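You operate a simulated robot arm through the tools that you are given. There is no shell and no other tool.

The job below is to be done with a simulated two-armed robot. You get a single attempt, and the scene is never put back.

Task
Try both ring gauges on the pin marked TWO, then sort it.
Fine: go ring first; rings back on their mats; good tray if the pin takes the go ring and stops the no-go ring, else rework tray; leave the other pins.

The check looks at the end state, three seconds after you hand in, the way a careful person would. Anything else that was tipped, shoved, dropped, spilled or broken makes it a failure.

Robot
Two 7-joint arms with fingered hands on one trunk that stands fixed in place. Base frame: the origin is at the foot of the trunk, x ahead of it, y to its left, z up; the work surface is at about z = 860. Units: mm, degrees, N and s.
The left shoulder is at [200, 135, 920], the right one opposite. Each reaches about 885 mm from its shoulder. Payload 4 kg a hand.
Tool frame (each hand has its own): the origin (TCP) lies between the finger pads and is the grasp point; the fingertips stand 25 mm ahead of it; z points along the fingers, y is the line along which they close. The gripper opens to 88 mm; its body begins 29 mm behind the TCP. The gripper is a hand of 4 fingers: y runs from the thumb to the fingers, the wrist lies at [-13, -106, -174] in the tool frame, and closing takes about 1.5 s.
Orientation is that of the tool frame in the base frame, as [roll, pitch, yaw] about the fixed x, y, z axes, in that order (R = Rz(yaw) Ry(pitch) Rx(roll)). With the fingers straight down and the wrist toward the robot, the tool's x, y and z point along [0, 1, 0], [1, 0, 0] and [0, 0, -1] of the base frame.

Tools
- The arms move only by the tool nudge_tool. It takes "left_moves", "right_moves" or both (then of equal length, played together; a hand with none holds still); each is text: rows parted by semicolons, each of 6 numbers parted by spaces: the turn, a rotation vector about the base's x, y, z in units of 6 degrees (1.0 is 6 degrees), then the shift along the base's x, y, z in units of 40 mm (1.0 is 40 mm). In form: ax ay az x y z; .... A call has 1 to 20 rows; each row shifts and turns the commanded pose from where the row before left it. "left_gripper" and "right_gripper" are, for a hand that has rows, the gripper command, from -1 (shut) to 1 (fully open), values between in proportion, set as the call begins (left out, the last holds). A call with a number of a shift or a turn outside -1 to 1 is refused whole. A row lasts 0.2 s, in which the tool goes at most 50 mm and 8.6 degrees; a call with a longer step from one row to the next is refused whole, and so is a gripper value outside its range. A pose out of reach is approached as far as the arm can. The call stops where the force on the tool passes 40 N (or 10 N more than at its start, if that is more) or the arm is blocked; 0.2 s more then pass. Each finger travels about 153 mm/s and halts on what it meets, pressing with about 28 N; the grip force reading is that of the motor and also rises with nothing between the fingers. The clock runs only during rows and for 0.2 s after the last one: add rows that do not move to give the fingers time. The reply holds the time, the measured pose of the TCP, the force on the tool along the base axes, the opening and the grip force, in the units named above and with some noise, with the torque about the TCP (base axes, N m) and any sound that the robot's microphone picked up.
- Cameras (640 x 400 px; columns grow to the right, rows downward): "scene" is now at [139.6, -30.7, 1531.2]; the picture's right is [-0.35, -0.94, 0.00], its down [-0.60, 0.23, -0.77] and it looks along [0.72, -0.27, -0.64] (base axes); focal length 346 px, centre (320, 200). "left" rides on the left gripper at [-64, -83, -98] in its tool frame; the picture's right is [-0.62, -0.37, 0.69], its down [0.71, -0.63, 0.30] and it looks along [0.32, 0.68, 0.65] (tool axes); focal length 265 px, centre (320, 200). "right" rides on the right gripper at [64, -83, -98] in its tool frame; the picture's right is [-0.62, 0.37, -0.69], its down [-0.71, -0.63, 0.30] and it looks along [-0.32, 0.68, 0.65] (tool axes); focal length 265 px, centre (320, 200). There is no depth. A picture from a camera that has moved, and an enlarged one, comes with that camera's place and axes in the base frame and with its lens.
- grab_frame(camera): a new picture of that camera. The clock stands still meanwhile.
- slide_trunk(by): slides the trunk up (or, below 0, down) by that many mm; the arms and the scene camera ride with it, the base frame stays. It gives what a move gives, with no picture.
- move_fingers(index, middle, ring, thumb_bend, thumb_turn, hand): sets how far each is bent, from 0 (flat) to 1 (curled in); at 0.3 the hand is open as for a grip, at 0.7 the pads meet at the TCP. One left out holds its place. A second passes; each finger stops where it meets its share of the squeeze, and holds until it gets a number again. A gripper value or a shape takes the hand back. It gives what a move gives, with no picture; readings hold the bend of each and the force on the fingers (four entries, about 0 where the hand has none), thumb and palm. thumb_turn goes from beside the hand (0) to across from the fingers (1), as for a grip.
- grasp_type(shape, hand): the hand has 4 fingers and takes this shape, open, in about a second: jaw (thumb against the fingers, like two jaws); tri (thumb and two fingers); tip (a fingertip pinch); poke (one finger out to press); point (the index stretched); flat (the hand flat); cup (the hand cupped); fist (a fist). The gripper value then closes the fingers along that shape, each until it touches; the sizes above hold for jaw. It gives what a move gives, with no picture.
- pan_tilt(pan, tilt): turns the head with the scene camera to pan (to the left, within 97 degrees either way) and tilt (down, from -29 to 69), counted from straight ahead of the robot. It gives what a move gives.
- zoom(camera, box): a new picture of the part [left, top, right, bottom] of that camera's present view, enlarged. The clock stands still meanwhile.
- close_job(): hands the job in; it is judged then, once.

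Places have to be worked out from the pictures, the camera data and where the tool is seen. Open the grippers and draw the arms clear of the work before you hand the job in, unless the task says otherwise.

The tools are called after "Emit:" by a JSON object that holds its "api" and its "payload". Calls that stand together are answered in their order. nudge_tool: Moves the arms, as the interface text tells. Its arguments: {"type":"object","properties":{"left_moves":{"type":"string"},"left_gripper":{"type":"number"},"right_moves":{"type":"string"},"right_gripper":{"type":"number"}},"required":[]} The other tools are called the same way: slide_trunk (by) moves the trunk up or down; grasp_type (shape, hand) gives the hand a shape; move_fingers (index, middle, ring, thumb_bend, thumb_turn, hand) moves the fingers one by one; pan_tilt (pan, tilt) turns the head that bears the scene camera; grab_frame (camera) takes a picture; zoom (camera, box) takes an enlarged picture of a part of a camera's view; close_job () hands the job in.

At the start:

```text
time: 0.0
left_tcp_pos: [587.4, 83.5, 1141.8]
left_ee_rot: [-180.0, 0.0, 89.9]
left_contact_force: [-0.4, 1.2, -0.1]
left_torque: [0.0, 0.01, -0.01]
left_grip_width: 87.7
left_grip_force: 0.1
left_shape: jaw
left_bend: [0.3, 0.3, 0.3, 0.3, 0.98]
left_finger forces: [0.1, 0.0, 0.1, 0.0, 0.0, 0.1]
right_tcp_pos: [497.6, -328.3, 1187.6]
right_ee_rot: [-180.0, -0.1, 89.9]
right_contact_force: [0.2, 0.4, 0.1]
right_torque: [0.0, -0.01, -0.05]
right_grip_width: 87.8
right_grip_force: 0.1
right_shape: jaw
right_bend: [0.3, 0.3, 0.3, 0.3, 0.98]
right_finger forces: [0.0, 0.1, 0.1, 0.0, 0.0, 0.1]
trunk travel left (down, up): [-525.0, 245.0]
head pan, tilt (commanded): [-20.5, 40.0]
```

scene: 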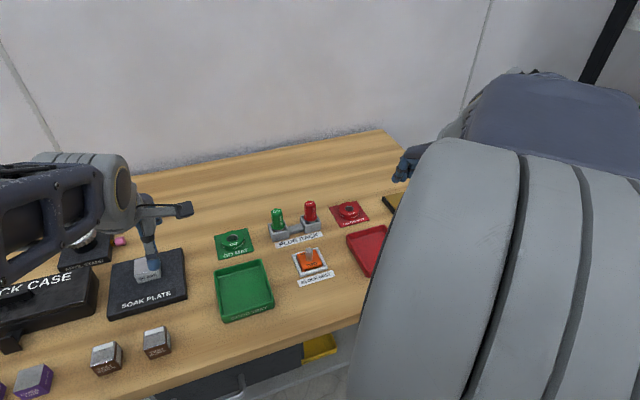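
right: 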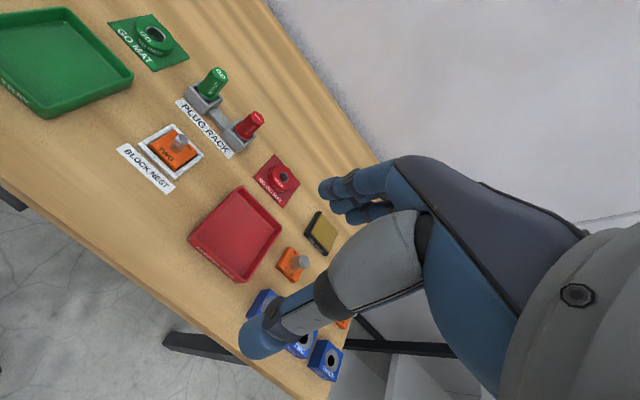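
left: 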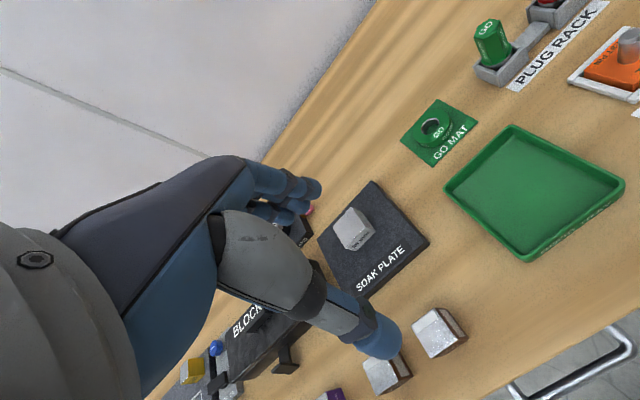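

The scene shows a green GO mat, a red NO-GO mat, a plug rack, and a block nest with an orange block that carries a pin. I'll enlarge the views to read the labels before moving anything.

Emit:
{"api": "zoom", "payload": {"camera": "scene", "box": [200, 180, 420, 320]}}

Emit:
{"api": "zoom", "payload": {"camera": "right", "box": [100, 0, 360, 200]}}

Emit:
{"api": "zoom", "payload": {"camera": "right", "box": [180, 180, 380, 390]}}

Emit:
{"api": "zoom", "payload": {"camera": "scene", "box": [0, 220, 200, 400]}}

```text
2.86 times, centred on (310, 250) of scene
camera zoom: at [139.6, -30.7, 1531.2], right [-0.35, -0.94, 0.0], down [-0.6, 0.23, -0.77], along [0.72, -0.27, -0.64], focal length 988 px, centre (349, 57)
```

zoom: 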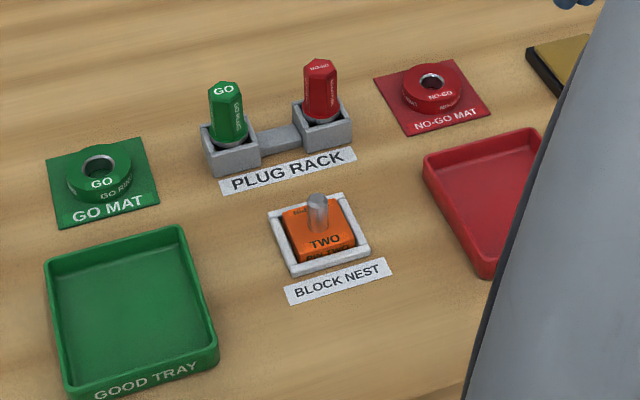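

```text
2.00 times, centred on (230, 100) of right
camera zoom: at [413.6, -265.5, 1287.4], right [0.37, -0.62, 0.69], down [-0.63, -0.71, -0.3], along [0.68, -0.32, -0.65], focal length 531 px, centre (500, 400)
```

zoom: 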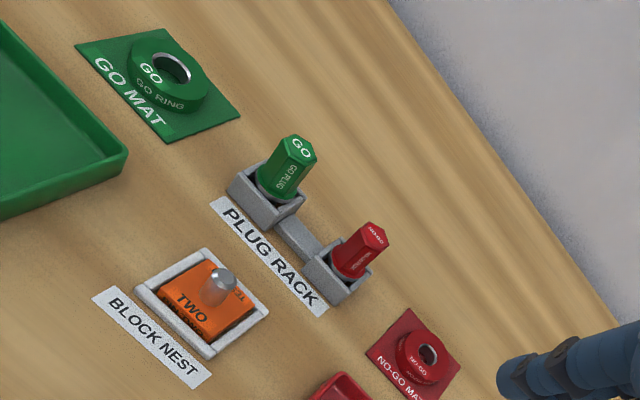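

```text
1.90 times, centred on (280, 285) of right
camera zoom: at [413.6, -265.5, 1287.4], right [0.37, -0.62, 0.69], down [-0.63, -0.71, -0.3], along [0.68, -0.32, -0.65], focal length 506 px, centre (396, 38)
```

zoom: 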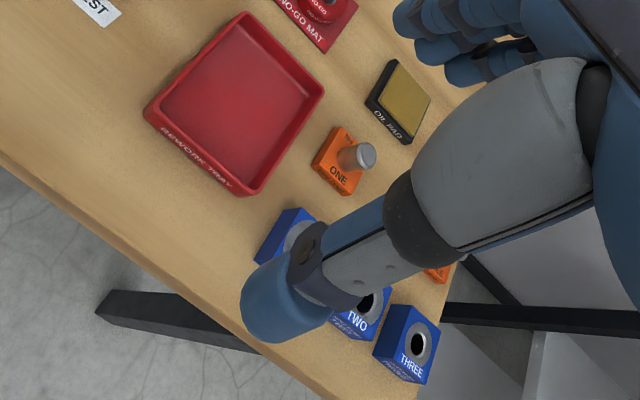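

```text
2.22 times, centred on (100, 310) of scene
camera zoom: at [139.6, -30.7, 1531.2], right [-0.35, -0.94, 0.0], down [-0.6, 0.23, -0.77], along [0.72, -0.27, -0.64], focal length 769 px, centre (809, -44)
```

zoom: 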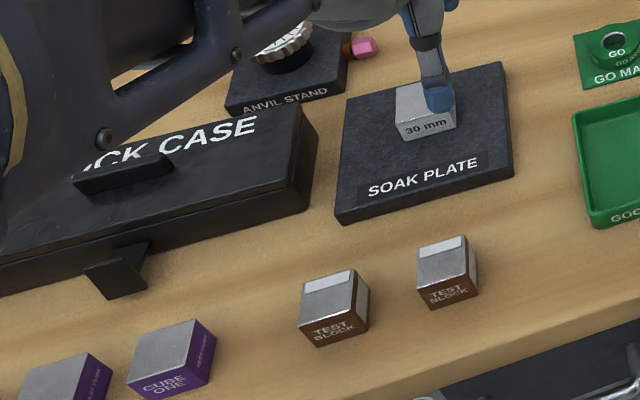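

The pin marked TWO stands in the block nest at about (664, -199), with its top near z = 915. The GO ring is at about (801, -35) and the NO-GO ring at about (802, -366). I'll bring the right hand above the GO ring, still high, and move the left arm outward to make room.

Emit:
{"api": "nudge_tool", "payload": {"right_moves": "0 0 0 0.7 0.73 -0.3; 0 0 0 0.7 0.73 -0.3; 0 0 0 0.7 0.73 -0.3; 0 0 0 0.7 0.73 -0.3; 0 0 0 0.7 0.73 -0.3; 0 0 0 0.7 0.73 -0.3; 0 0 0 0.7 0.73 -0.3; 0 0 0 0.7 0.73 -0.3; 0 0 0 0.7 0.73 -0.3; 0 0 0 0.7 0.73 -0.3", "left_moves": "0 0 0 0 0.3 0; 0 0 0 0 0.3 0; 0 0 0 0 0.3 0; 0 0 0 0 0.3 0; 0 0 0 0 0.3 0; 0 0 0 0 0.3 0; 0 0 0 0 0.3 0; 0 0 0 0 0.3 0; 0 0 0 0 0.3 0; 0 0 0 0 0.3 0"}}

```text
time: 2.2
left_tcp_pos: [588.0, 204.3, 1140.9]
left_ee_rot: [-179.9, 0.0, 89.9]
left_contact_force: [-0.1, 0.1, 1.6]
left_torque: [-0.01, -0.03, -0.01]
left_grip_width: 87.5
left_grip_force: 0.2
left_shape: jaw
left_bend: [0.3, 0.3, 0.3, 0.3, 0.98]
left_finger forces: [0.1, 0.0, 0.1, 0.0, 0.0, 0.0]
right_tcp_pos: [777.8, -37.3, 1068.0]
right_ee_rot: [180.0, 0.1, 90.0]
right_contact_force: [-1.2, 0.3, -0.2]
right_torque: [0.03, 0.0, -0.02]
right_grip_width: 87.6
right_grip_force: 0.1
right_shape: jaw
right_bend: [0.3, 0.3, 0.3, 0.3, 0.98]
right_finger forces: [0.0, 0.0, 0.0, 0.0, 0.0, 0.1]
trunk travel left (down, up): [-525.0, 245.0]
head pan, tilt (commanded): [-20.5, 40.0]
```

The right hand is now above the GO mat. I'll take pictures from the wrist camera, the left camera and the head.

Emit:
{"api": "grab_frame", "payload": {"camera": "right"}}

Emit:
{"api": "grab_frame", "payload": {"camera": "scene"}}

Emit:
{"api": "grab_frame", "payload": {"camera": "left"}}

```text
taken
camera right: at [694.5, 26.7, 1166.8], right [0.37, -0.62, 0.69], down [-0.63, -0.71, -0.3], along [0.68, -0.33, -0.65], focal length 265 px, centre (320, 200)
```

right: 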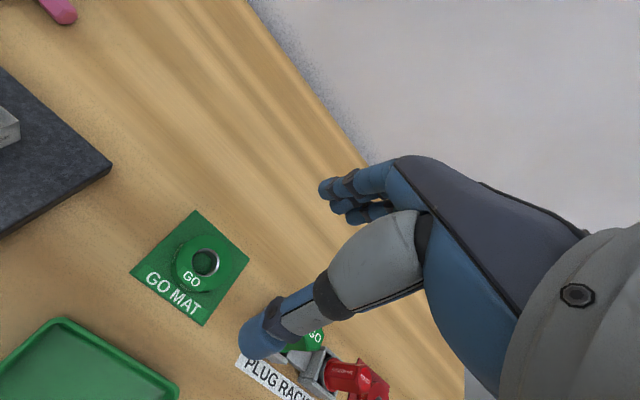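

```text
taken
camera scene: at [139.3, -31.1, 1531.2], right [-0.35, -0.94, 0.0], down [-0.6, 0.23, -0.77], along [0.72, -0.27, -0.64], focal length 346 px, centre (320, 200)
```

scene: 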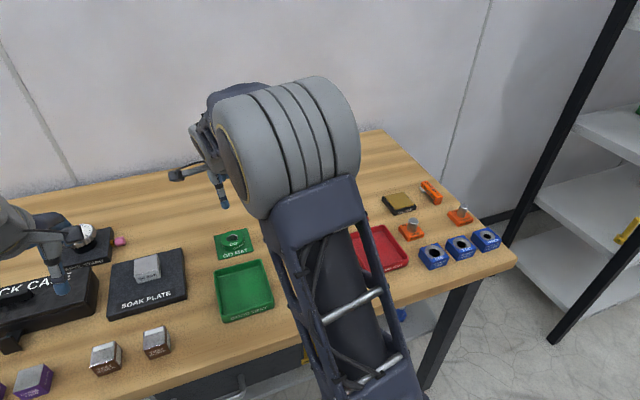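

```text
taken
camera left: at [502.9, 140.4, 1239.3], right [-0.37, -0.62, -0.69], down [-0.63, 0.72, -0.3], along [0.68, 0.32, -0.65], focal length 265 px, centre (320, 200)
```

left: 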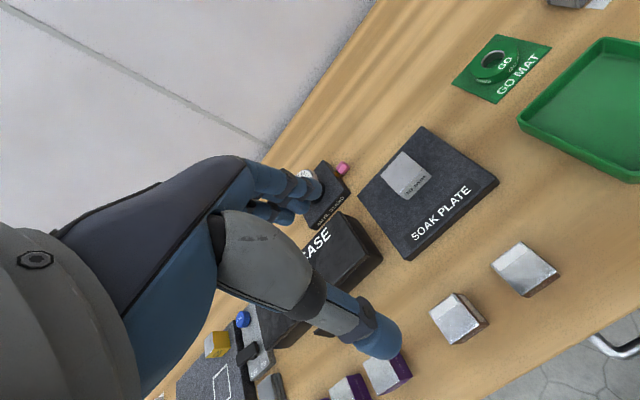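

The wrist view puts the GO ring at about (800, -37). I'll enlarge the ring to judge its height and hole, and look at the other pins through the scene camera.

Emit:
{"api": "zoom", "payload": {"camera": "right", "box": [110, 200, 270, 330]}}

Emit:
{"api": "zoom", "payload": {"camera": "scene", "box": [350, 160, 520, 280]}}

Emit:
{"api": "zoom", "payload": {"camera": "left", "box": [440, 0, 640, 125]}}

```text
3.08 times, centred on (190, 265) of right
camera zoom: at [694.5, 26.7, 1166.8], right [0.37, -0.62, 0.69], down [-0.63, -0.71, -0.3], along [0.68, -0.33, -0.65], focal length 817 px, centre (720, 0)
```

zoom: 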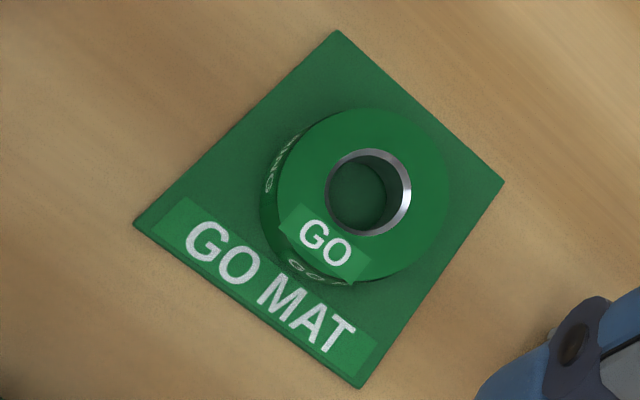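

```text
3.33 times, centred on (435, 220) of scene
camera zoom: at [139.3, -31.1, 1531.2], right [-0.35, -0.94, 0.0], down [-0.6, 0.23, -0.77], along [0.72, -0.27, -0.64], focal length 1153 px, centre (-63, 133)
```

zoom: 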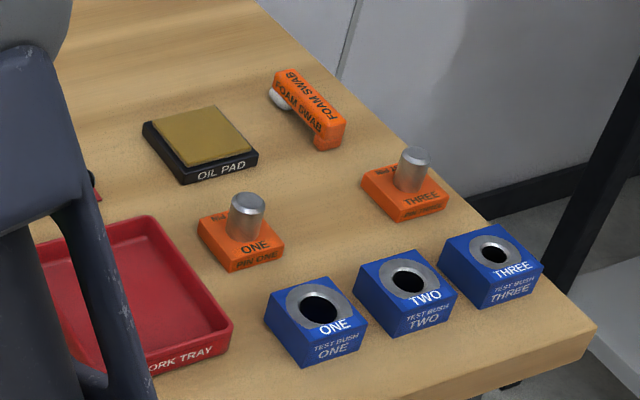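

```text
3.20 times, centred on (540, 62) of left
camera zoom: at [502.9, 140.4, 1239.3], right [-0.37, -0.62, -0.69], down [-0.63, 0.72, -0.3], along [0.68, 0.32, -0.65], focal length 849 px, centre (-384, 640)
```

zoom: 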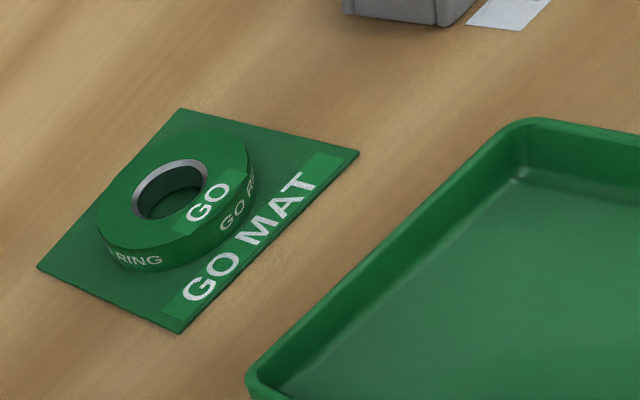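

The ring is about 59 mm across and centred near (796, -35), with its top at about z = 882. I'll go down to about z = 945 directly above it and look again.

Emit:
{"api": "nudge_tool", "payload": {"right_moves": "0 0 0 0.11 0.01 -0.75; 0 0 0 0.11 0.01 -0.75; 0 0 0 0.11 0.01 -0.75; 0 0 0 0.11 0.01 -0.75", "right_gripper": 1}}

Emit:
{"api": "grab_frame", "payload": {"camera": "right"}}

Emit:
{"api": "zoom", "payload": {"camera": "left", "box": [440, 0, 640, 125]}}

```text
time: 3.2
left_tcp_pos: [588.4, 203.6, 1141.1]
left_ee_rot: [-179.9, 0.0, 89.9]
left_contact_force: [0.3, 0.5, -0.2]
left_torque: [-0.02, 0.0, -0.04]
left_grip_width: 87.6
left_grip_force: 0.1
left_shape: jaw
left_bend: [0.3, 0.3, 0.3, 0.3, 0.98]
left_finger forces: [0.0, 0.0, 0.0, 0.0, 0.1, 0.0]
right_tcp_pos: [794.8, -35.7, 947.5]
right_ee_rot: [179.9, 0.0, 90.0]
right_contact_force: [-0.3, -0.4, 0.1]
right_torque: [-0.01, -0.03, -0.02]
right_grip_width: 87.9
right_grip_force: 0.0
right_shape: jaw
right_bend: [0.3, 0.3, 0.3, 0.3, 0.98]
right_finger forces: [0.0, 0.0, 0.0, 0.0, 0.0, 0.0]
trunk travel left (down, up): [-525.0, 245.0]
head pan, tilt (commanded): [-20.5, 40.0]
```

```text
taken
camera right: at [711.6, 27.4, 1046.8], right [0.37, -0.62, 0.69], down [-0.63, -0.71, -0.3], along [0.68, -0.32, -0.65], focal length 265 px, centre (320, 200)
```

right: 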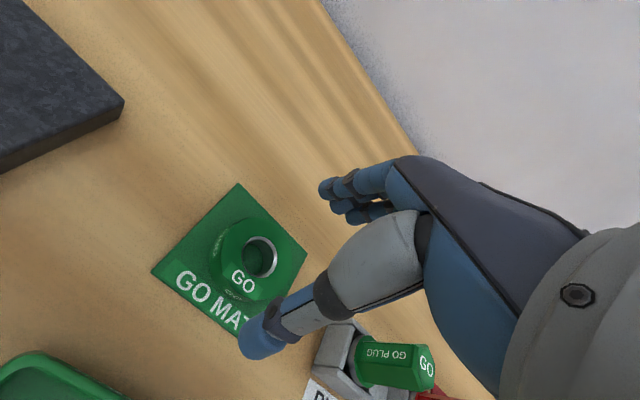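

```text
3.20 times, centred on (540, 62) of left
camera zoom: at [502.8, 140.5, 1239.3], right [-0.37, -0.62, -0.69], down [-0.63, 0.72, -0.3], along [0.68, 0.32, -0.65], focal length 849 px, centre (-384, 640)
```

zoom: 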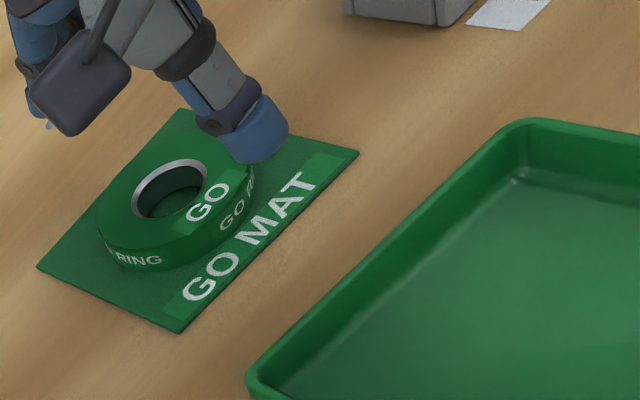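

The hole now projects to about (798, -36), nearly under the tool, and the thumb and fingers straddle the ring. I'll go down to about z = 893 and check the clearance.

Emit:
{"api": "nudge_tool", "payload": {"right_moves": "0 0 0 0.08 0 -0.45; 0 0 0 0 0 -0.45; 0 0 0 0 0 -0.45"}}

Emit:
{"api": "zoom", "payload": {"camera": "right", "box": [180, 140, 440, 380]}}

Emit:
{"api": "zoom", "payload": {"camera": "left", "box": [440, 0, 600, 100]}}

```text
time: 4.0
left_tcp_pos: [587.7, 203.9, 1141.5]
left_ee_rot: [-180.0, -0.1, 89.9]
left_contact_force: [-1.1, 0.4, 0.4]
left_torque: [-0.02, -0.02, 0.01]
left_grip_width: 87.7
left_grip_force: 0.0
left_shape: jaw
left_bend: [0.3, 0.3, 0.3, 0.3, 0.98]
left_finger forces: [0.1, 0.1, 0.0, 0.0, 0.0, 0.0]
right_tcp_pos: [797.4, -34.4, 893.3]
right_ee_rot: [-180.0, 0.0, 89.9]
right_contact_force: [0.8, -0.2, -0.6]
right_torque: [0.03, -0.01, 0.02]
right_grip_width: 87.8
right_grip_force: 0.1
right_shape: jaw
right_bend: [0.3, 0.3, 0.3, 0.3, 0.98]
right_finger forces: [0.0, 0.0, 0.1, 0.0, 0.1, 0.0]
trunk travel left (down, up): [-525.0, 245.0]
head pan, tilt (commanded): [-20.5, 40.0]
```

```text
1.67 times, centred on (310, 260) of right
camera zoom: at [714.6, 27.7, 992.8], right [0.37, -0.62, 0.69], down [-0.63, -0.71, -0.3], along [0.68, -0.33, -0.65], focal length 442 px, centre (337, 100)
```

zoom: 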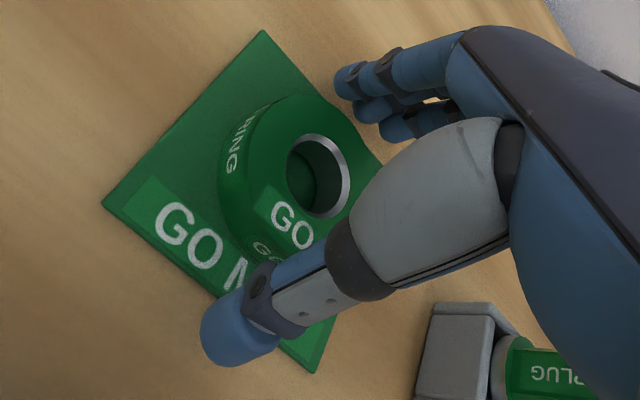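

```text
4.00 times, centred on (520, 50) of left
camera zoom: at [502.9, 140.6, 1239.2], right [-0.37, -0.62, -0.69], down [-0.63, 0.72, -0.3], along [0.68, 0.32, -0.65], focal length 1062 px, centre (-480, 800)
```

zoom: 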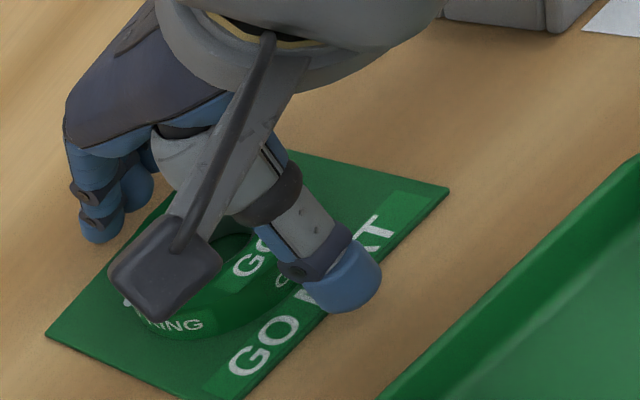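

The TCP and the ring centre agree to within about 1 mm. I'll lower 3 mm more and close on the ring, adding still rows so the fingers have time.

Emit:
{"api": "nudge_tool", "payload": {"right_moves": "0 0 0 0 -0.01 -0.08; 0 0 0 0 0 0"}}

Emit:
{"api": "nudge_tool", "payload": {"right_moves": "0 0 0 0 0 0; 0 0 0 0 0 0; 0 0 0 0 0 0; 0 0 0 0 0 0; 0 0 0 0 0 0; 0 0 0 0 0 0; 0 0 0 0 0 0; 0 0 0 0 0 0; 0 0 0 0 0 0", "right_gripper": -1}}

Emit:
{"api": "zoom", "payload": {"camera": "right", "box": [180, 140, 440, 380]}}

Emit:
{"api": "zoom", "payload": {"camera": "left", "box": [440, 0, 600, 100]}}

```text
time: 4.6
left_tcp_pos: [587.6, 204.6, 1141.8]
left_ee_rot: [-180.0, 0.0, 89.9]
left_contact_force: [0.5, -0.7, 0.3]
left_torque: [0.01, 0.0, 0.0]
left_grip_width: 87.9
left_grip_force: 0.1
left_shape: jaw
left_bend: [0.3, 0.3, 0.3, 0.3, 0.98]
left_finger forces: [0.0, 0.0, 0.0, 0.1, 0.0, 0.0]
right_tcp_pos: [798.0, -36.0, 890.8]
right_ee_rot: [-180.0, 0.0, 90.0]
right_contact_force: [0.1, -0.7, -0.6]
right_torque: [0.01, 0.01, 0.03]
right_grip_width: 87.8
right_grip_force: 0.0
right_shape: jaw
right_bend: [0.3, 0.3, 0.3, 0.3, 0.98]
right_finger forces: [0.1, 0.0, 0.1, 0.0, 0.0, 0.1]
trunk travel left (down, up): [-525.0, 245.0]
head pan, tilt (commanded): [-20.5, 40.0]
```

```text
time: 6.6
left_tcp_pos: [586.5, 204.3, 1139.6]
left_ee_rot: [-180.0, -0.1, 89.9]
left_contact_force: [-0.6, -0.8, 0.8]
left_torque: [-0.01, -0.03, 0.0]
left_grip_width: 87.9
left_grip_force: 0.0
left_shape: jaw
left_bend: [0.3, 0.3, 0.3, 0.3, 0.98]
left_finger forces: [0.0, 0.0, 0.0, 0.0, 0.0, 0.1]
right_tcp_pos: [798.5, -35.6, 891.0]
right_ee_rot: [-180.0, 0.0, 90.0]
right_contact_force: [-0.5, 0.0, 0.7]
right_torque: [-0.01, 0.04, 0.01]
right_grip_width: 50.5
right_grip_force: 28.2
right_shape: jaw
right_bend: [0.29, 0.41, 0.43, 0.68, 1.0]
right_finger forces: [15.4, 8.7, 0.2, 0.0, 24.1, 0.0]
trunk travel left (down, up): [-525.0, 245.0]
head pan, tilt (commanded): [-20.5, 40.0]
```

```text
1.67 times, centred on (310, 260) of right
camera zoom: at [714.7, 27.4, 989.8], right [0.37, -0.62, 0.69], down [-0.63, -0.71, -0.3], along [0.68, -0.33, -0.65], focal length 442 px, centre (337, 100)
```

zoom: 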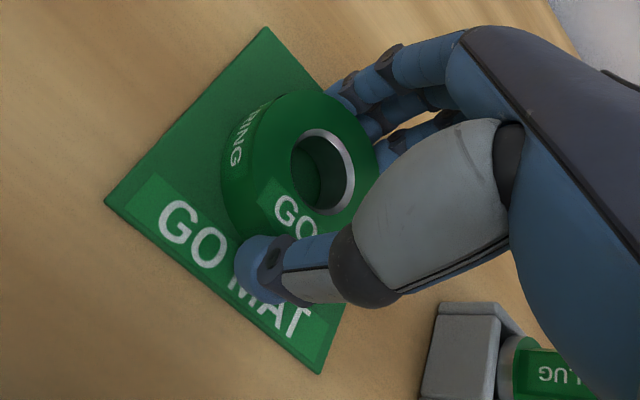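

```text
4.00 times, centred on (520, 50) of left
camera zoom: at [503.1, 140.6, 1239.2], right [-0.37, -0.62, -0.69], down [-0.63, 0.72, -0.3], along [0.68, 0.32, -0.65], focal length 1062 px, centre (-480, 800)
```

zoom: 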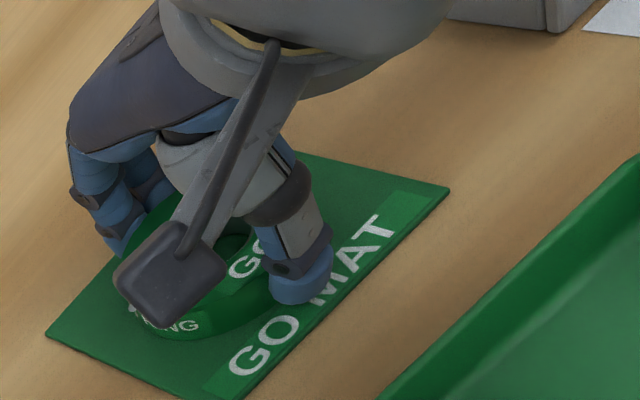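

The fingers have closed: index and middle on one side, the thumb opposite, with about 28 N and the ring not visibly moved. I'll lift it a little and check that it hangs level and stays put.

Emit:
{"api": "nudge_tool", "payload": {"right_moves": "0 0 0 0 0 0.2; 0 0 0 0 0 0.3; 0 0 0 0 0 0.4; 0 0 0 0 0 0.5; 0 0 0 0 0 0.3; 0 0 0 0 0 0"}}

Emit:
{"api": "grab_frame", "payload": {"camera": "right"}}

Emit:
{"api": "zoom", "payload": {"camera": "left", "box": [440, 0, 600, 100]}}

```text
time: 8.0
left_tcp_pos: [586.7, 204.1, 1141.6]
left_ee_rot: [-180.0, 0.0, 89.9]
left_contact_force: [-0.7, 0.0, -0.2]
left_torque: [0.02, -0.02, 0.0]
left_grip_width: 87.3
left_grip_force: 0.1
left_shape: jaw
left_bend: [0.3, 0.3, 0.3, 0.3, 0.98]
left_finger forces: [0.0, 0.0, 0.0, 0.1, 0.0, 0.0]
right_tcp_pos: [798.7, -36.7, 957.7]
right_ee_rot: [180.0, 0.0, 90.0]
right_contact_force: [-0.2, -0.7, -2.9]
right_torque: [-0.02, 0.03, -0.03]
right_grip_width: 50.2
right_grip_force: 27.9
right_shape: jaw
right_bend: [0.29, 0.41, 0.43, 0.68, 1.0]
right_finger forces: [15.7, 8.6, 0.2, 0.1, 24.1, 0.0]
trunk travel left (down, up): [-525.0, 245.0]
head pan, tilt (commanded): [-20.5, 40.0]
```

```text
taken
camera right: at [714.5, 27.1, 1057.4], right [0.37, -0.62, 0.69], down [-0.63, -0.71, -0.3], along [0.68, -0.33, -0.65], focal length 265 px, centre (320, 200)
```

right: 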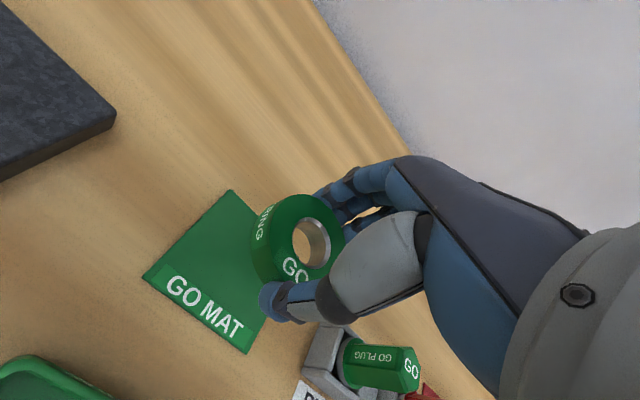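

```text
4.00 times, centred on (520, 50) of left
camera zoom: at [503.1, 140.6, 1239.2], right [-0.37, -0.62, -0.69], down [-0.63, 0.72, -0.3], along [0.68, 0.32, -0.65], focal length 1062 px, centre (-480, 800)
```

zoom: 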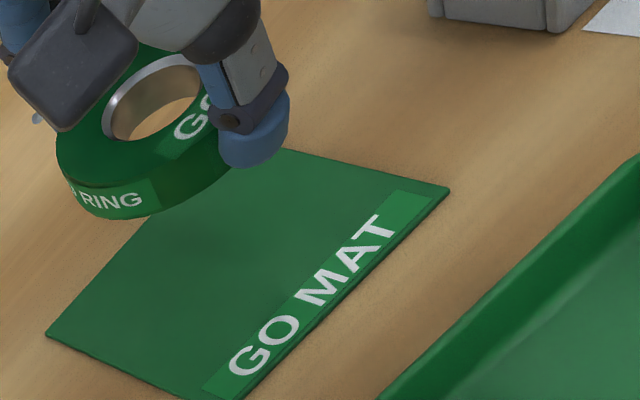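

The ring is lifted, level, and weighs about 3 N. I'll raise it further and carry it over the pin.

Emit:
{"api": "nudge_tool", "payload": {"right_moves": "0 0 0 0 0 0.6; 0 0 0 0 0 0.5; 0 0 0 -0.56 -0.676 0; 0 0 0 -0.56 -0.676 0; 0 0 0 -0.56 -0.676 0; 0 0 0 -0.56 -0.676 0; 0 0 0 -0.56 -0.676 0; 0 0 0 -0.56 -0.676 0; 0 0 0 0 0 0"}}

Emit:
{"api": "grab_frame", "payload": {"camera": "right"}}

Emit:
{"api": "grab_frame", "payload": {"camera": "scene"}}

```text
time: 10.0
left_tcp_pos: [587.4, 202.2, 1141.7]
left_ee_rot: [180.0, 0.0, 90.0]
left_contact_force: [-0.8, -0.8, 0.1]
left_torque: [0.0, 0.0, 0.04]
left_grip_width: 87.7
left_grip_force: 0.0
left_shape: jaw
left_bend: [0.3, 0.3, 0.3, 0.3, 0.98]
left_finger forces: [0.0, 0.0, 0.1, 0.1, 0.0, 0.0]
right_tcp_pos: [662.8, -198.3, 1003.8]
right_ee_rot: [-180.0, -0.1, 90.0]
right_contact_force: [1.1, -0.5, -2.2]
right_torque: [0.01, 0.03, 0.06]
right_grip_width: 50.1
right_grip_force: 27.5
right_shape: jaw
right_bend: [0.28, 0.41, 0.43, 0.68, 1.0]
right_finger forces: [15.6, 8.7, 0.2, 0.0, 24.2, 0.1]
trunk travel left (down, up): [-525.0, 245.0]
head pan, tilt (commanded): [-20.5, 40.0]
```

```text
taken
camera right: at [579.6, -135.3, 1103.1], right [0.37, -0.62, 0.69], down [-0.63, -0.71, -0.3], along [0.68, -0.32, -0.65], focal length 265 px, centre (320, 200)
```

right: 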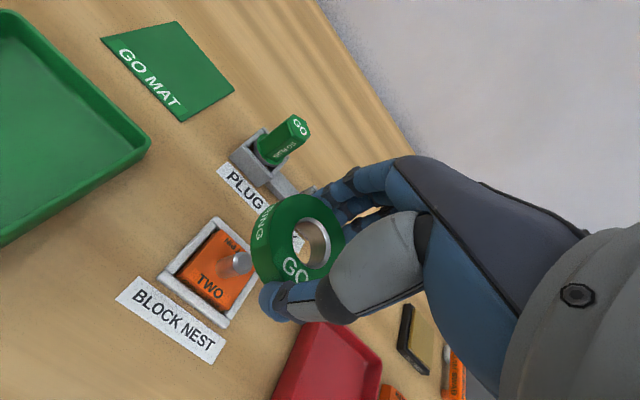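

```text
taken
camera scene: at [139.7, -30.7, 1531.2], right [-0.35, -0.94, 0.0], down [-0.6, 0.23, -0.77], along [0.72, -0.27, -0.64], focal length 346 px, centre (320, 200)
```

scene: 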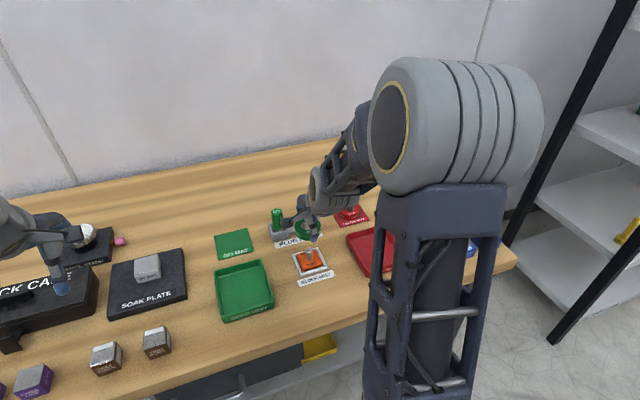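

The ring is now above the nest, and the pin top and hole both show in the wrist view. I'll enlarge this and the scene view to measure the pin and the ring accurately.

Emit:
{"api": "zoom", "payload": {"camera": "right", "box": [140, 170, 380, 330]}}

Emit:
{"api": "zoom", "payload": {"camera": "scene", "box": [260, 200, 360, 290]}}

```text
2.50 times, centred on (260, 250) of right
camera zoom: at [579.6, -135.3, 1103.1], right [0.37, -0.62, 0.69], down [-0.63, -0.71, -0.3], along [0.68, -0.32, -0.65], focal length 664 px, centre (470, 75)
```

zoom: 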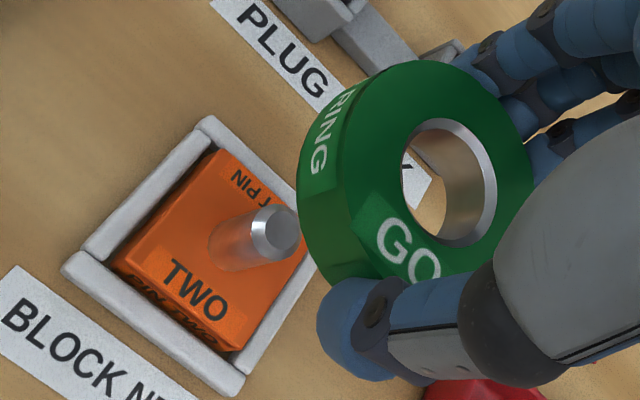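

```text
4.44 times, centred on (310, 245) of scene
camera zoom: at [139.7, -30.7, 1531.2], right [-0.35, -0.94, 0.0], down [-0.6, 0.23, -0.77], along [0.72, -0.27, -0.64], focal length 1537 px, centre (364, 0)
```

zoom: 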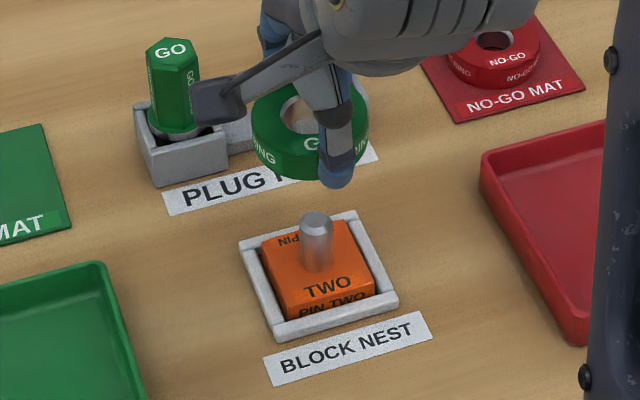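

The scene view confirms the label PIN TWO. In the wrist-camera model the ring centre is (664.2, -197.5) and the pin is about (664.9, -197.4). For a second viewing direction I'll yaw the left hand so that its camera looks at the pin from the left.

Emit:
{"api": "nudge_tool", "payload": {"left_moves": "0 0 -1 0 -0.15 -0.1; 0 0 -1 0 -0.15 -0.1; 0 0 -1 0 -0.15 -0.1; 0 0 -1 0 -0.15 -0.1; 0 0 -1 0 -0.15 -0.1; 0 0 -1 0 -0.15 -0.1; 0 0 -1 0 -0.15 -0.1; 0 0 -1 0 -0.15 -0.1; 0 0 -1 0 -0.15 -0.1; 0 0 -1 0 -0.15 -0.1; 0 0 0 0 0 0"}}

Emit:
{"api": "grab_frame", "payload": {"camera": "left"}}

```text
time: 12.4
left_tcp_pos: [588.1, 144.3, 1102.1]
left_ee_rot: [180.0, 0.0, 29.7]
left_contact_force: [-1.1, 0.2, -0.6]
left_torque: [-0.02, -0.01, 0.02]
left_grip_width: 87.5
left_grip_force: 0.1
left_shape: jaw
left_bend: [0.3, 0.3, 0.3, 0.3, 0.98]
left_finger forces: [0.1, 0.0, 0.0, 0.0, 0.1, 0.0]
right_tcp_pos: [663.1, -198.5, 1004.3]
right_ee_rot: [180.0, -0.1, 90.0]
right_contact_force: [0.4, 1.0, -1.9]
right_torque: [0.01, 0.01, -0.01]
right_grip_width: 50.3
right_grip_force: 27.9
right_shape: jaw
right_bend: [0.28, 0.41, 0.43, 0.68, 1.0]
right_finger forces: [15.8, 8.8, 0.3, 0.1, 24.2, 0.0]
trunk travel left (down, up): [-525.0, 245.0]
head pan, tilt (commanded): [-20.5, 40.0]
```

```text
taken
camera left: at [489.4, 185.7, 1199.6], right [-0.72, 0.01, -0.69], down [0.31, 0.9, -0.3], along [0.62, -0.43, -0.65], focal length 265 px, centre (320, 200)
```

left: 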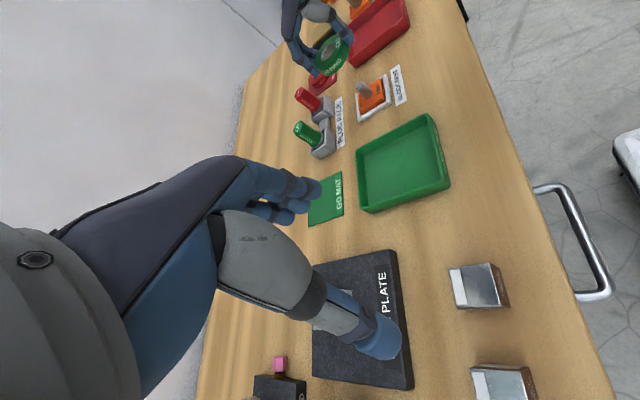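

The left camera now sees the ring, pin and nest from the side, so I'll enlarge that part.

Emit:
{"api": "zoom", "payload": {"camera": "left", "box": [290, 10, 410, 120]}}

Emit:
{"api": "zoom", "payload": {"camera": "left", "box": [340, 65, 410, 115]}}

```text
3.64 times, centred on (350, 65) of left
camera zoom: at [489.4, 185.7, 1199.6], right [-0.72, 0.01, -0.69], down [0.31, 0.9, -0.3], along [0.62, -0.43, -0.65], focal length 965 px, centre (211, 691)
```

zoom: 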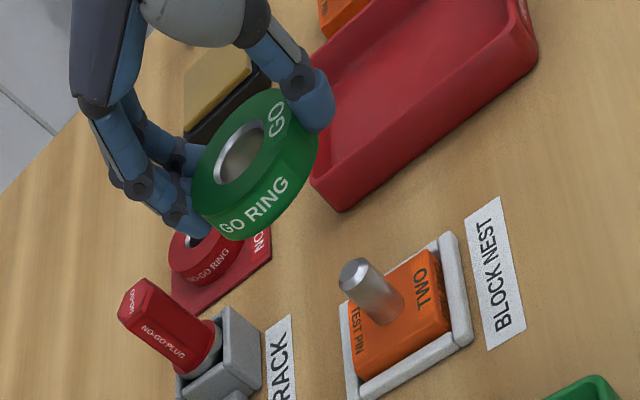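

```text
8.00 times, centred on (375, 90) of left
camera zoom: at [489.4, 185.7, 1199.6], right [-0.72, 0.01, -0.69], down [0.31, 0.9, -0.3], along [0.62, -0.43, -0.65], focal length 2123 px, centre (-120, 1080)
```

zoom: 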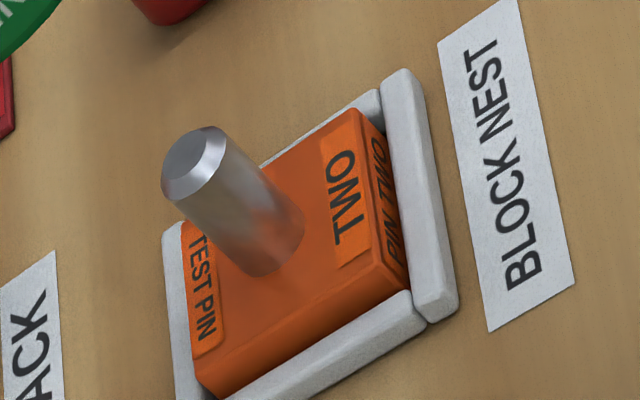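

Re-triangulating from the two wrist views puts the pin top at about (668, -199, 908), and the ring centre is about (+1.3, +0.9) from the TCP. I'll shift about (+3.2, -1.7) and lower to just above the pin, then look again.

Emit:
{"api": "nudge_tool", "payload": {"right_moves": "0 0 0 0.08 -0.043 -0.3; 0 0 0 0 0 -0.4; 0 0 0 0 0 -0.4; 0 0 0 0 0 -0.3; 0 0 0 0 0 0"}}

Emit:
{"api": "zoom", "payload": {"camera": "right", "box": [180, 170, 380, 330]}}

Emit:
{"api": "zoom", "payload": {"camera": "left", "box": [310, 40, 410, 120]}}

Emit:
{"api": "zoom", "payload": {"camera": "scene", "box": [270, 215, 350, 280]}}

```text
time: 13.6
left_tcp_pos: [586.7, 144.9, 1101.7]
left_ee_rot: [-180.0, 0.0, 30.0]
left_contact_force: [0.9, -1.1, 0.4]
left_torque: [0.01, -0.01, 0.0]
left_grip_width: 87.7
left_grip_force: 0.0
left_shape: jaw
left_bend: [0.3, 0.3, 0.3, 0.3, 0.98]
left_finger forces: [0.1, 0.0, 0.1, 0.0, 0.0, 0.0]
right_tcp_pos: [666.0, -199.6, 946.6]
right_ee_rot: [179.9, 0.0, 90.0]
right_contact_force: [0.2, -0.1, -2.1]
right_torque: [0.0, 0.03, 0.01]
right_grip_width: 50.0
right_grip_force: 28.0
right_shape: jaw
right_bend: [0.28, 0.41, 0.43, 0.68, 1.0]
right_finger forces: [15.7, 8.6, 0.2, 0.1, 24.1, 0.0]
trunk travel left (down, up): [-525.0, 245.0]
head pan, tilt (commanded): [-20.5, 40.0]
```

```text
2.50 times, centred on (280, 250) of right
camera zoom: at [582.9, -136.7, 1046.4], right [0.37, -0.62, 0.69], down [-0.63, -0.71, -0.3], along [0.68, -0.32, -0.65], focal length 664 px, centre (420, 75)
```

zoom: 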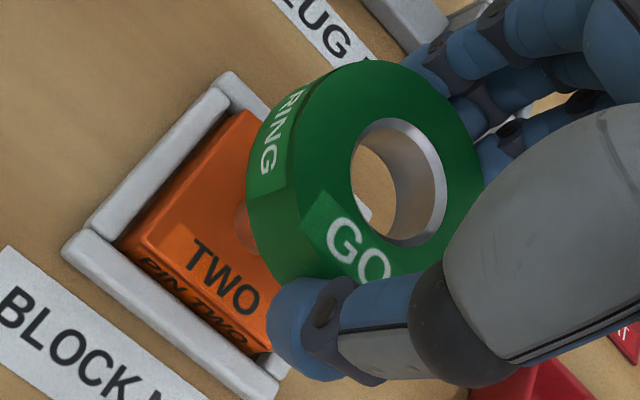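

```text
5.00 times, centred on (360, 80) of left
camera zoom: at [489.4, 185.6, 1199.6], right [-0.72, 0.01, -0.69], down [0.31, 0.9, -0.3], along [0.62, -0.43, -0.65], focal length 1327 px, centre (120, 800)
```

zoom: 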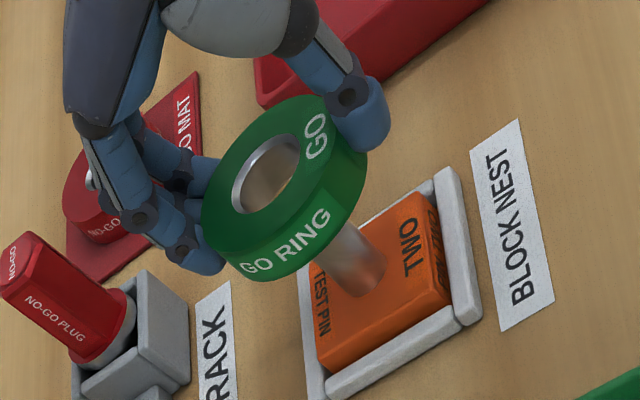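

```text
6.15 times, centred on (310, 248) of scene
camera zoom: at [139.7, -30.7, 1531.2], right [-0.35, -0.94, 0.0], down [-0.6, 0.23, -0.77], along [0.72, -0.27, -0.64], focal length 2128 px, centre (382, -92)
```

zoom: 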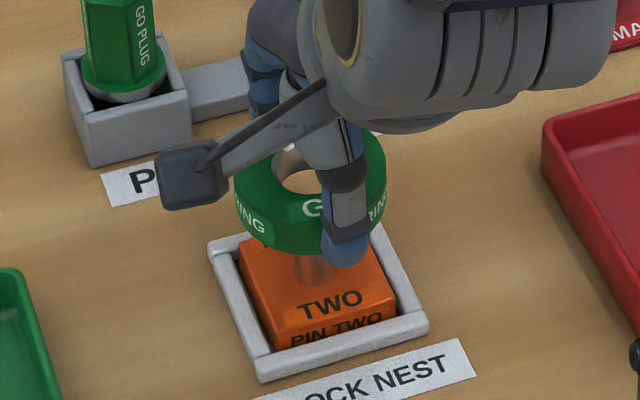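

The ring hangs just above the pin. I'll enlarge the side and scene views further to measure how far sideways they are apart before touching.

Emit:
{"api": "zoom", "payload": {"camera": "left", "box": [328, 56, 384, 106]}}

Emit:
{"api": "zoom", "payload": {"camera": "scene", "box": [284, 228, 332, 268]}}

Emit:
{"api": "zoom", "payload": {"camera": "right", "box": [240, 180, 340, 290]}}

```text
8.00 times, centred on (356, 81) of left
camera zoom: at [489.4, 185.6, 1199.6], right [-0.72, 0.01, -0.69], down [0.31, 0.9, -0.3], along [0.62, -0.43, -0.65], focal length 2123 px, centre (32, 1152)
```

zoom: 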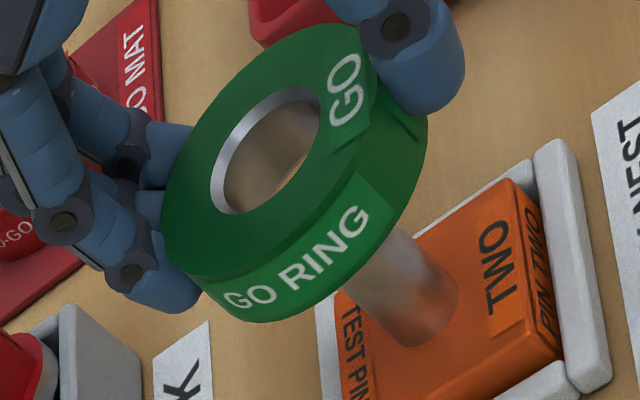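

```text
10.00 times, centred on (308, 248) of scene
camera zoom: at [139.7, -30.7, 1531.2], right [-0.35, -0.94, 0.0], down [-0.6, 0.23, -0.77], along [0.72, -0.27, -0.64], focal length 3459 px, centre (440, -280)
```

zoom: 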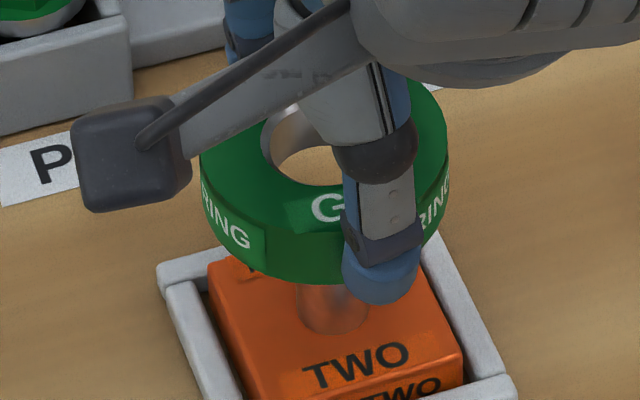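

```text
3.64 times, centred on (290, 235) of right
camera zoom: at [582.9, -136.7, 1046.4], right [0.37, -0.62, 0.69], down [-0.63, -0.71, -0.3], along [0.68, -0.32, -0.65], focal length 965 px, centre (429, 73)
```

zoom: 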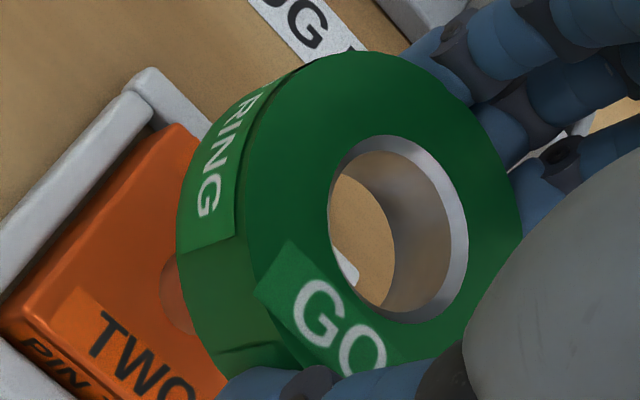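

Comparing the ring and pin in both views, I judge the pin axis to lie about (+2.0, -1.6) mm from the ring axis, with the pin top near z = 905. I'll correct by that, lower 8 mm, and check again.

Emit:
{"api": "nudge_tool", "payload": {"right_moves": "0 0 0 0.05 -0.04 -0.1; 0 0 0 0 0 -0.1; 0 0 0 0 0 0"}}

Emit:
{"api": "zoom", "payload": {"camera": "left", "box": [328, 56, 384, 106]}}

Emit:
{"api": "zoom", "payload": {"camera": "scene", "box": [284, 228, 332, 268]}}

Emit:
{"api": "zoom", "payload": {"camera": "right", "box": [240, 180, 340, 290]}}

```text
time: 14.4
left_tcp_pos: [587.5, 145.2, 1102.9]
left_ee_rot: [-180.0, 0.1, 30.0]
left_contact_force: [-0.4, 0.2, 1.3]
left_torque: [-0.02, 0.0, 0.04]
left_grip_width: 87.6
left_grip_force: 0.0
left_shape: jaw
left_bend: [0.3, 0.3, 0.3, 0.3, 0.98]
left_finger forces: [0.1, 0.1, 0.0, 0.0, 0.0, 0.1]
right_tcp_pos: [667.7, -200.5, 938.4]
right_ee_rot: [-180.0, 0.0, 89.9]
right_contact_force: [0.3, -0.7, -2.6]
right_torque: [-0.02, 0.0, 0.02]
right_grip_width: 50.2
right_grip_force: 27.8
right_shape: jaw
right_bend: [0.28, 0.41, 0.43, 0.68, 1.0]
right_finger forces: [15.6, 8.7, 0.2, 0.0, 24.1, 0.1]
trunk travel left (down, up): [-525.0, 245.0]
head pan, tilt (commanded): [-20.5, 40.0]
```

```text
8.00 times, centred on (356, 81) of left
camera zoom: at [489.4, 185.6, 1199.5], right [-0.72, 0.01, -0.69], down [0.31, 0.9, -0.3], along [0.62, -0.43, -0.65], focal length 2123 px, centre (32, 1152)
```

zoom: 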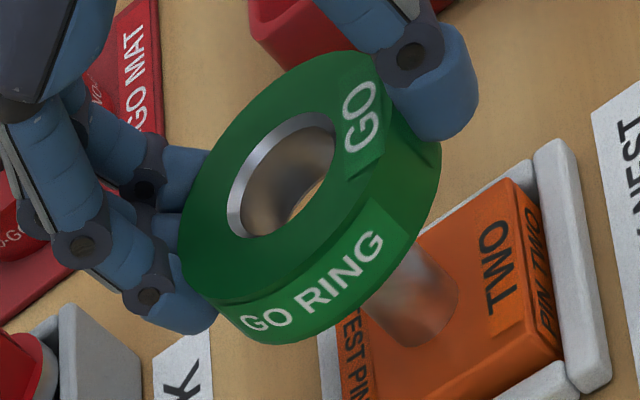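

```text
10.00 times, centred on (308, 248) of scene
camera zoom: at [139.7, -30.7, 1531.2], right [-0.35, -0.94, 0.0], down [-0.6, 0.23, -0.77], along [0.72, -0.27, -0.64], focal length 3459 px, centre (440, -280)
```

zoom: 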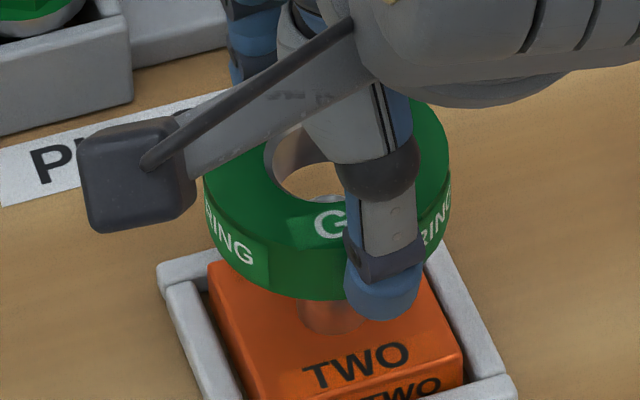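

```text
3.64 times, centred on (290, 235) of right
camera zoom: at [585.0, -137.9, 1038.3], right [0.37, -0.62, 0.69], down [-0.63, -0.71, -0.3], along [0.68, -0.32, -0.65], focal length 965 px, centre (429, 73)
```

zoom: 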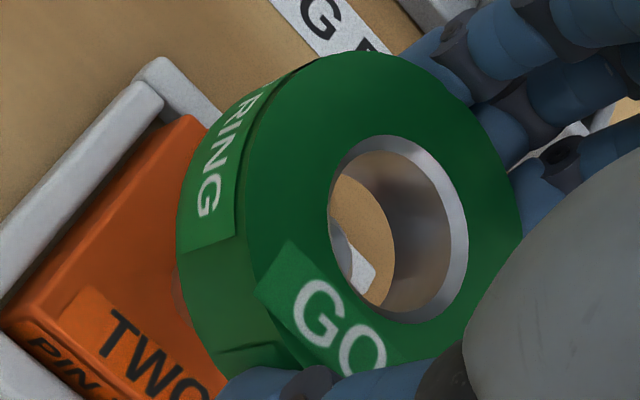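

The ring and pin now line up in both views to within about half a millimetre, and the pin top shows through the hole in the scene view. I'll lower in small steps, watching the force.

Emit:
{"api": "nudge_tool", "payload": {"right_moves": "0 0 0 0 0 -0.05; 0 0 0 0 0 -0.05; 0 0 0 0 0 -0.05; 0 0 0 0 0 0"}}

```text
time: 15.4
left_tcp_pos: [588.2, 144.7, 1100.6]
left_ee_rot: [180.0, 0.0, 29.9]
left_contact_force: [0.5, 1.2, 0.2]
left_torque: [0.02, 0.0, 0.02]
left_grip_width: 87.6
left_grip_force: 0.0
left_shape: jaw
left_bend: [0.3, 0.3, 0.3, 0.3, 0.98]
left_finger forces: [0.0, 0.0, 0.0, 0.0, 0.1, 0.0]
right_tcp_pos: [668.7, -201.1, 933.4]
right_ee_rot: [-180.0, 0.0, 90.1]
right_contact_force: [-0.4, -0.1, -1.4]
right_torque: [0.04, -0.02, -0.01]
right_grip_width: 50.0
right_grip_force: 28.2
right_shape: jaw
right_bend: [0.28, 0.41, 0.43, 0.68, 1.0]
right_finger forces: [15.7, 8.7, 0.2, 0.1, 24.2, 0.0]
trunk travel left (down, up): [-525.0, 245.0]
head pan, tilt (commanded): [-20.5, 40.0]
```

There is no clear contact yet: Fz is -1.4 N, close to the ring's own weight. I'll continue downward in 2 mm steps.

Emit:
{"api": "nudge_tool", "payload": {"right_moves": "0 0 0 0 0 -0.05; 0 0 0 0 0 -0.05; 0 0 0 0 0 0"}}

Emit:
{"api": "zoom", "payload": {"camera": "scene", "box": [284, 228, 332, 268]}}

Emit:
{"api": "zoom", "payload": {"camera": "right", "box": [240, 180, 340, 290]}}

Emit:
{"api": "zoom", "payload": {"camera": "left", "box": [328, 56, 384, 106]}}

```text
time: 16.2
left_tcp_pos: [586.9, 145.6, 1101.8]
left_ee_rot: [179.9, 0.0, 29.8]
left_contact_force: [-0.4, -0.2, -0.3]
left_torque: [0.01, 0.03, -0.04]
left_grip_width: 87.7
left_grip_force: 0.1
left_shape: jaw
left_bend: [0.3, 0.3, 0.3, 0.3, 0.98]
left_finger forces: [0.1, 0.0, 0.0, 0.1, 0.1, 0.0]
right_tcp_pos: [669.1, -201.2, 929.4]
right_ee_rot: [-180.0, 0.0, 89.9]
right_contact_force: [-1.0, -0.1, -2.3]
right_torque: [0.02, 0.02, -0.01]
right_grip_width: 50.2
right_grip_force: 28.2
right_shape: jaw
right_bend: [0.28, 0.41, 0.43, 0.68, 1.0]
right_finger forces: [15.6, 8.7, 0.3, 0.0, 24.1, 0.0]
trunk travel left (down, up): [-525.0, 245.0]
head pan, tilt (commanded): [-20.5, 40.0]
```

```text
10.00 times, centred on (308, 248) of scene
camera zoom: at [139.7, -30.7, 1531.2], right [-0.35, -0.94, 0.0], down [-0.6, 0.23, -0.77], along [0.72, -0.27, -0.64], focal length 3459 px, centre (440, -280)
```

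zoom: 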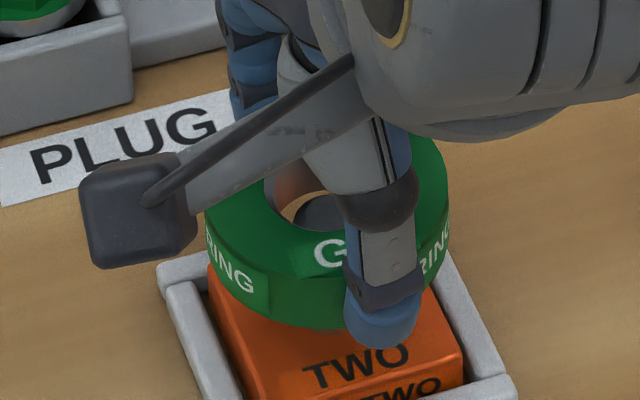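

```text
3.64 times, centred on (290, 235) of right
camera zoom: at [585.1, -137.6, 1028.2], right [0.37, -0.62, 0.69], down [-0.63, -0.71, -0.3], along [0.68, -0.32, -0.65], focal length 965 px, centre (429, 73)
```

zoom: 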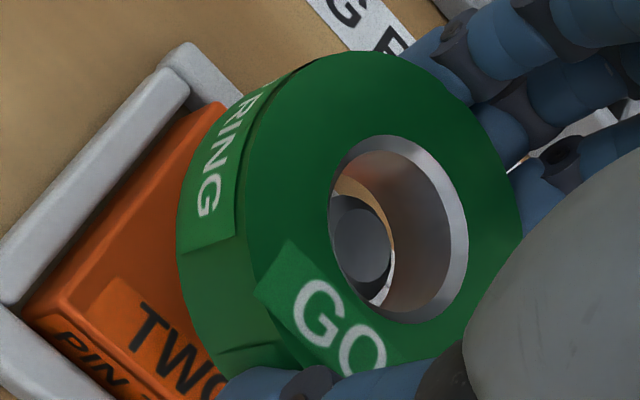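

```text
8.00 times, centred on (356, 81) of left
camera zoom: at [489.4, 185.6, 1199.5], right [-0.72, 0.01, -0.69], down [0.31, 0.9, -0.3], along [0.62, -0.43, -0.65], focal length 2123 px, centre (32, 1152)
```

zoom: 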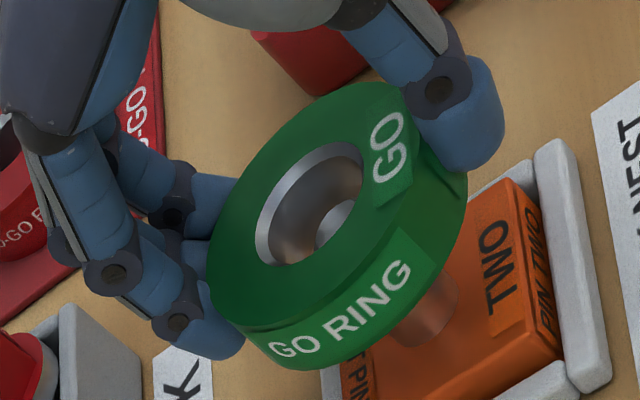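

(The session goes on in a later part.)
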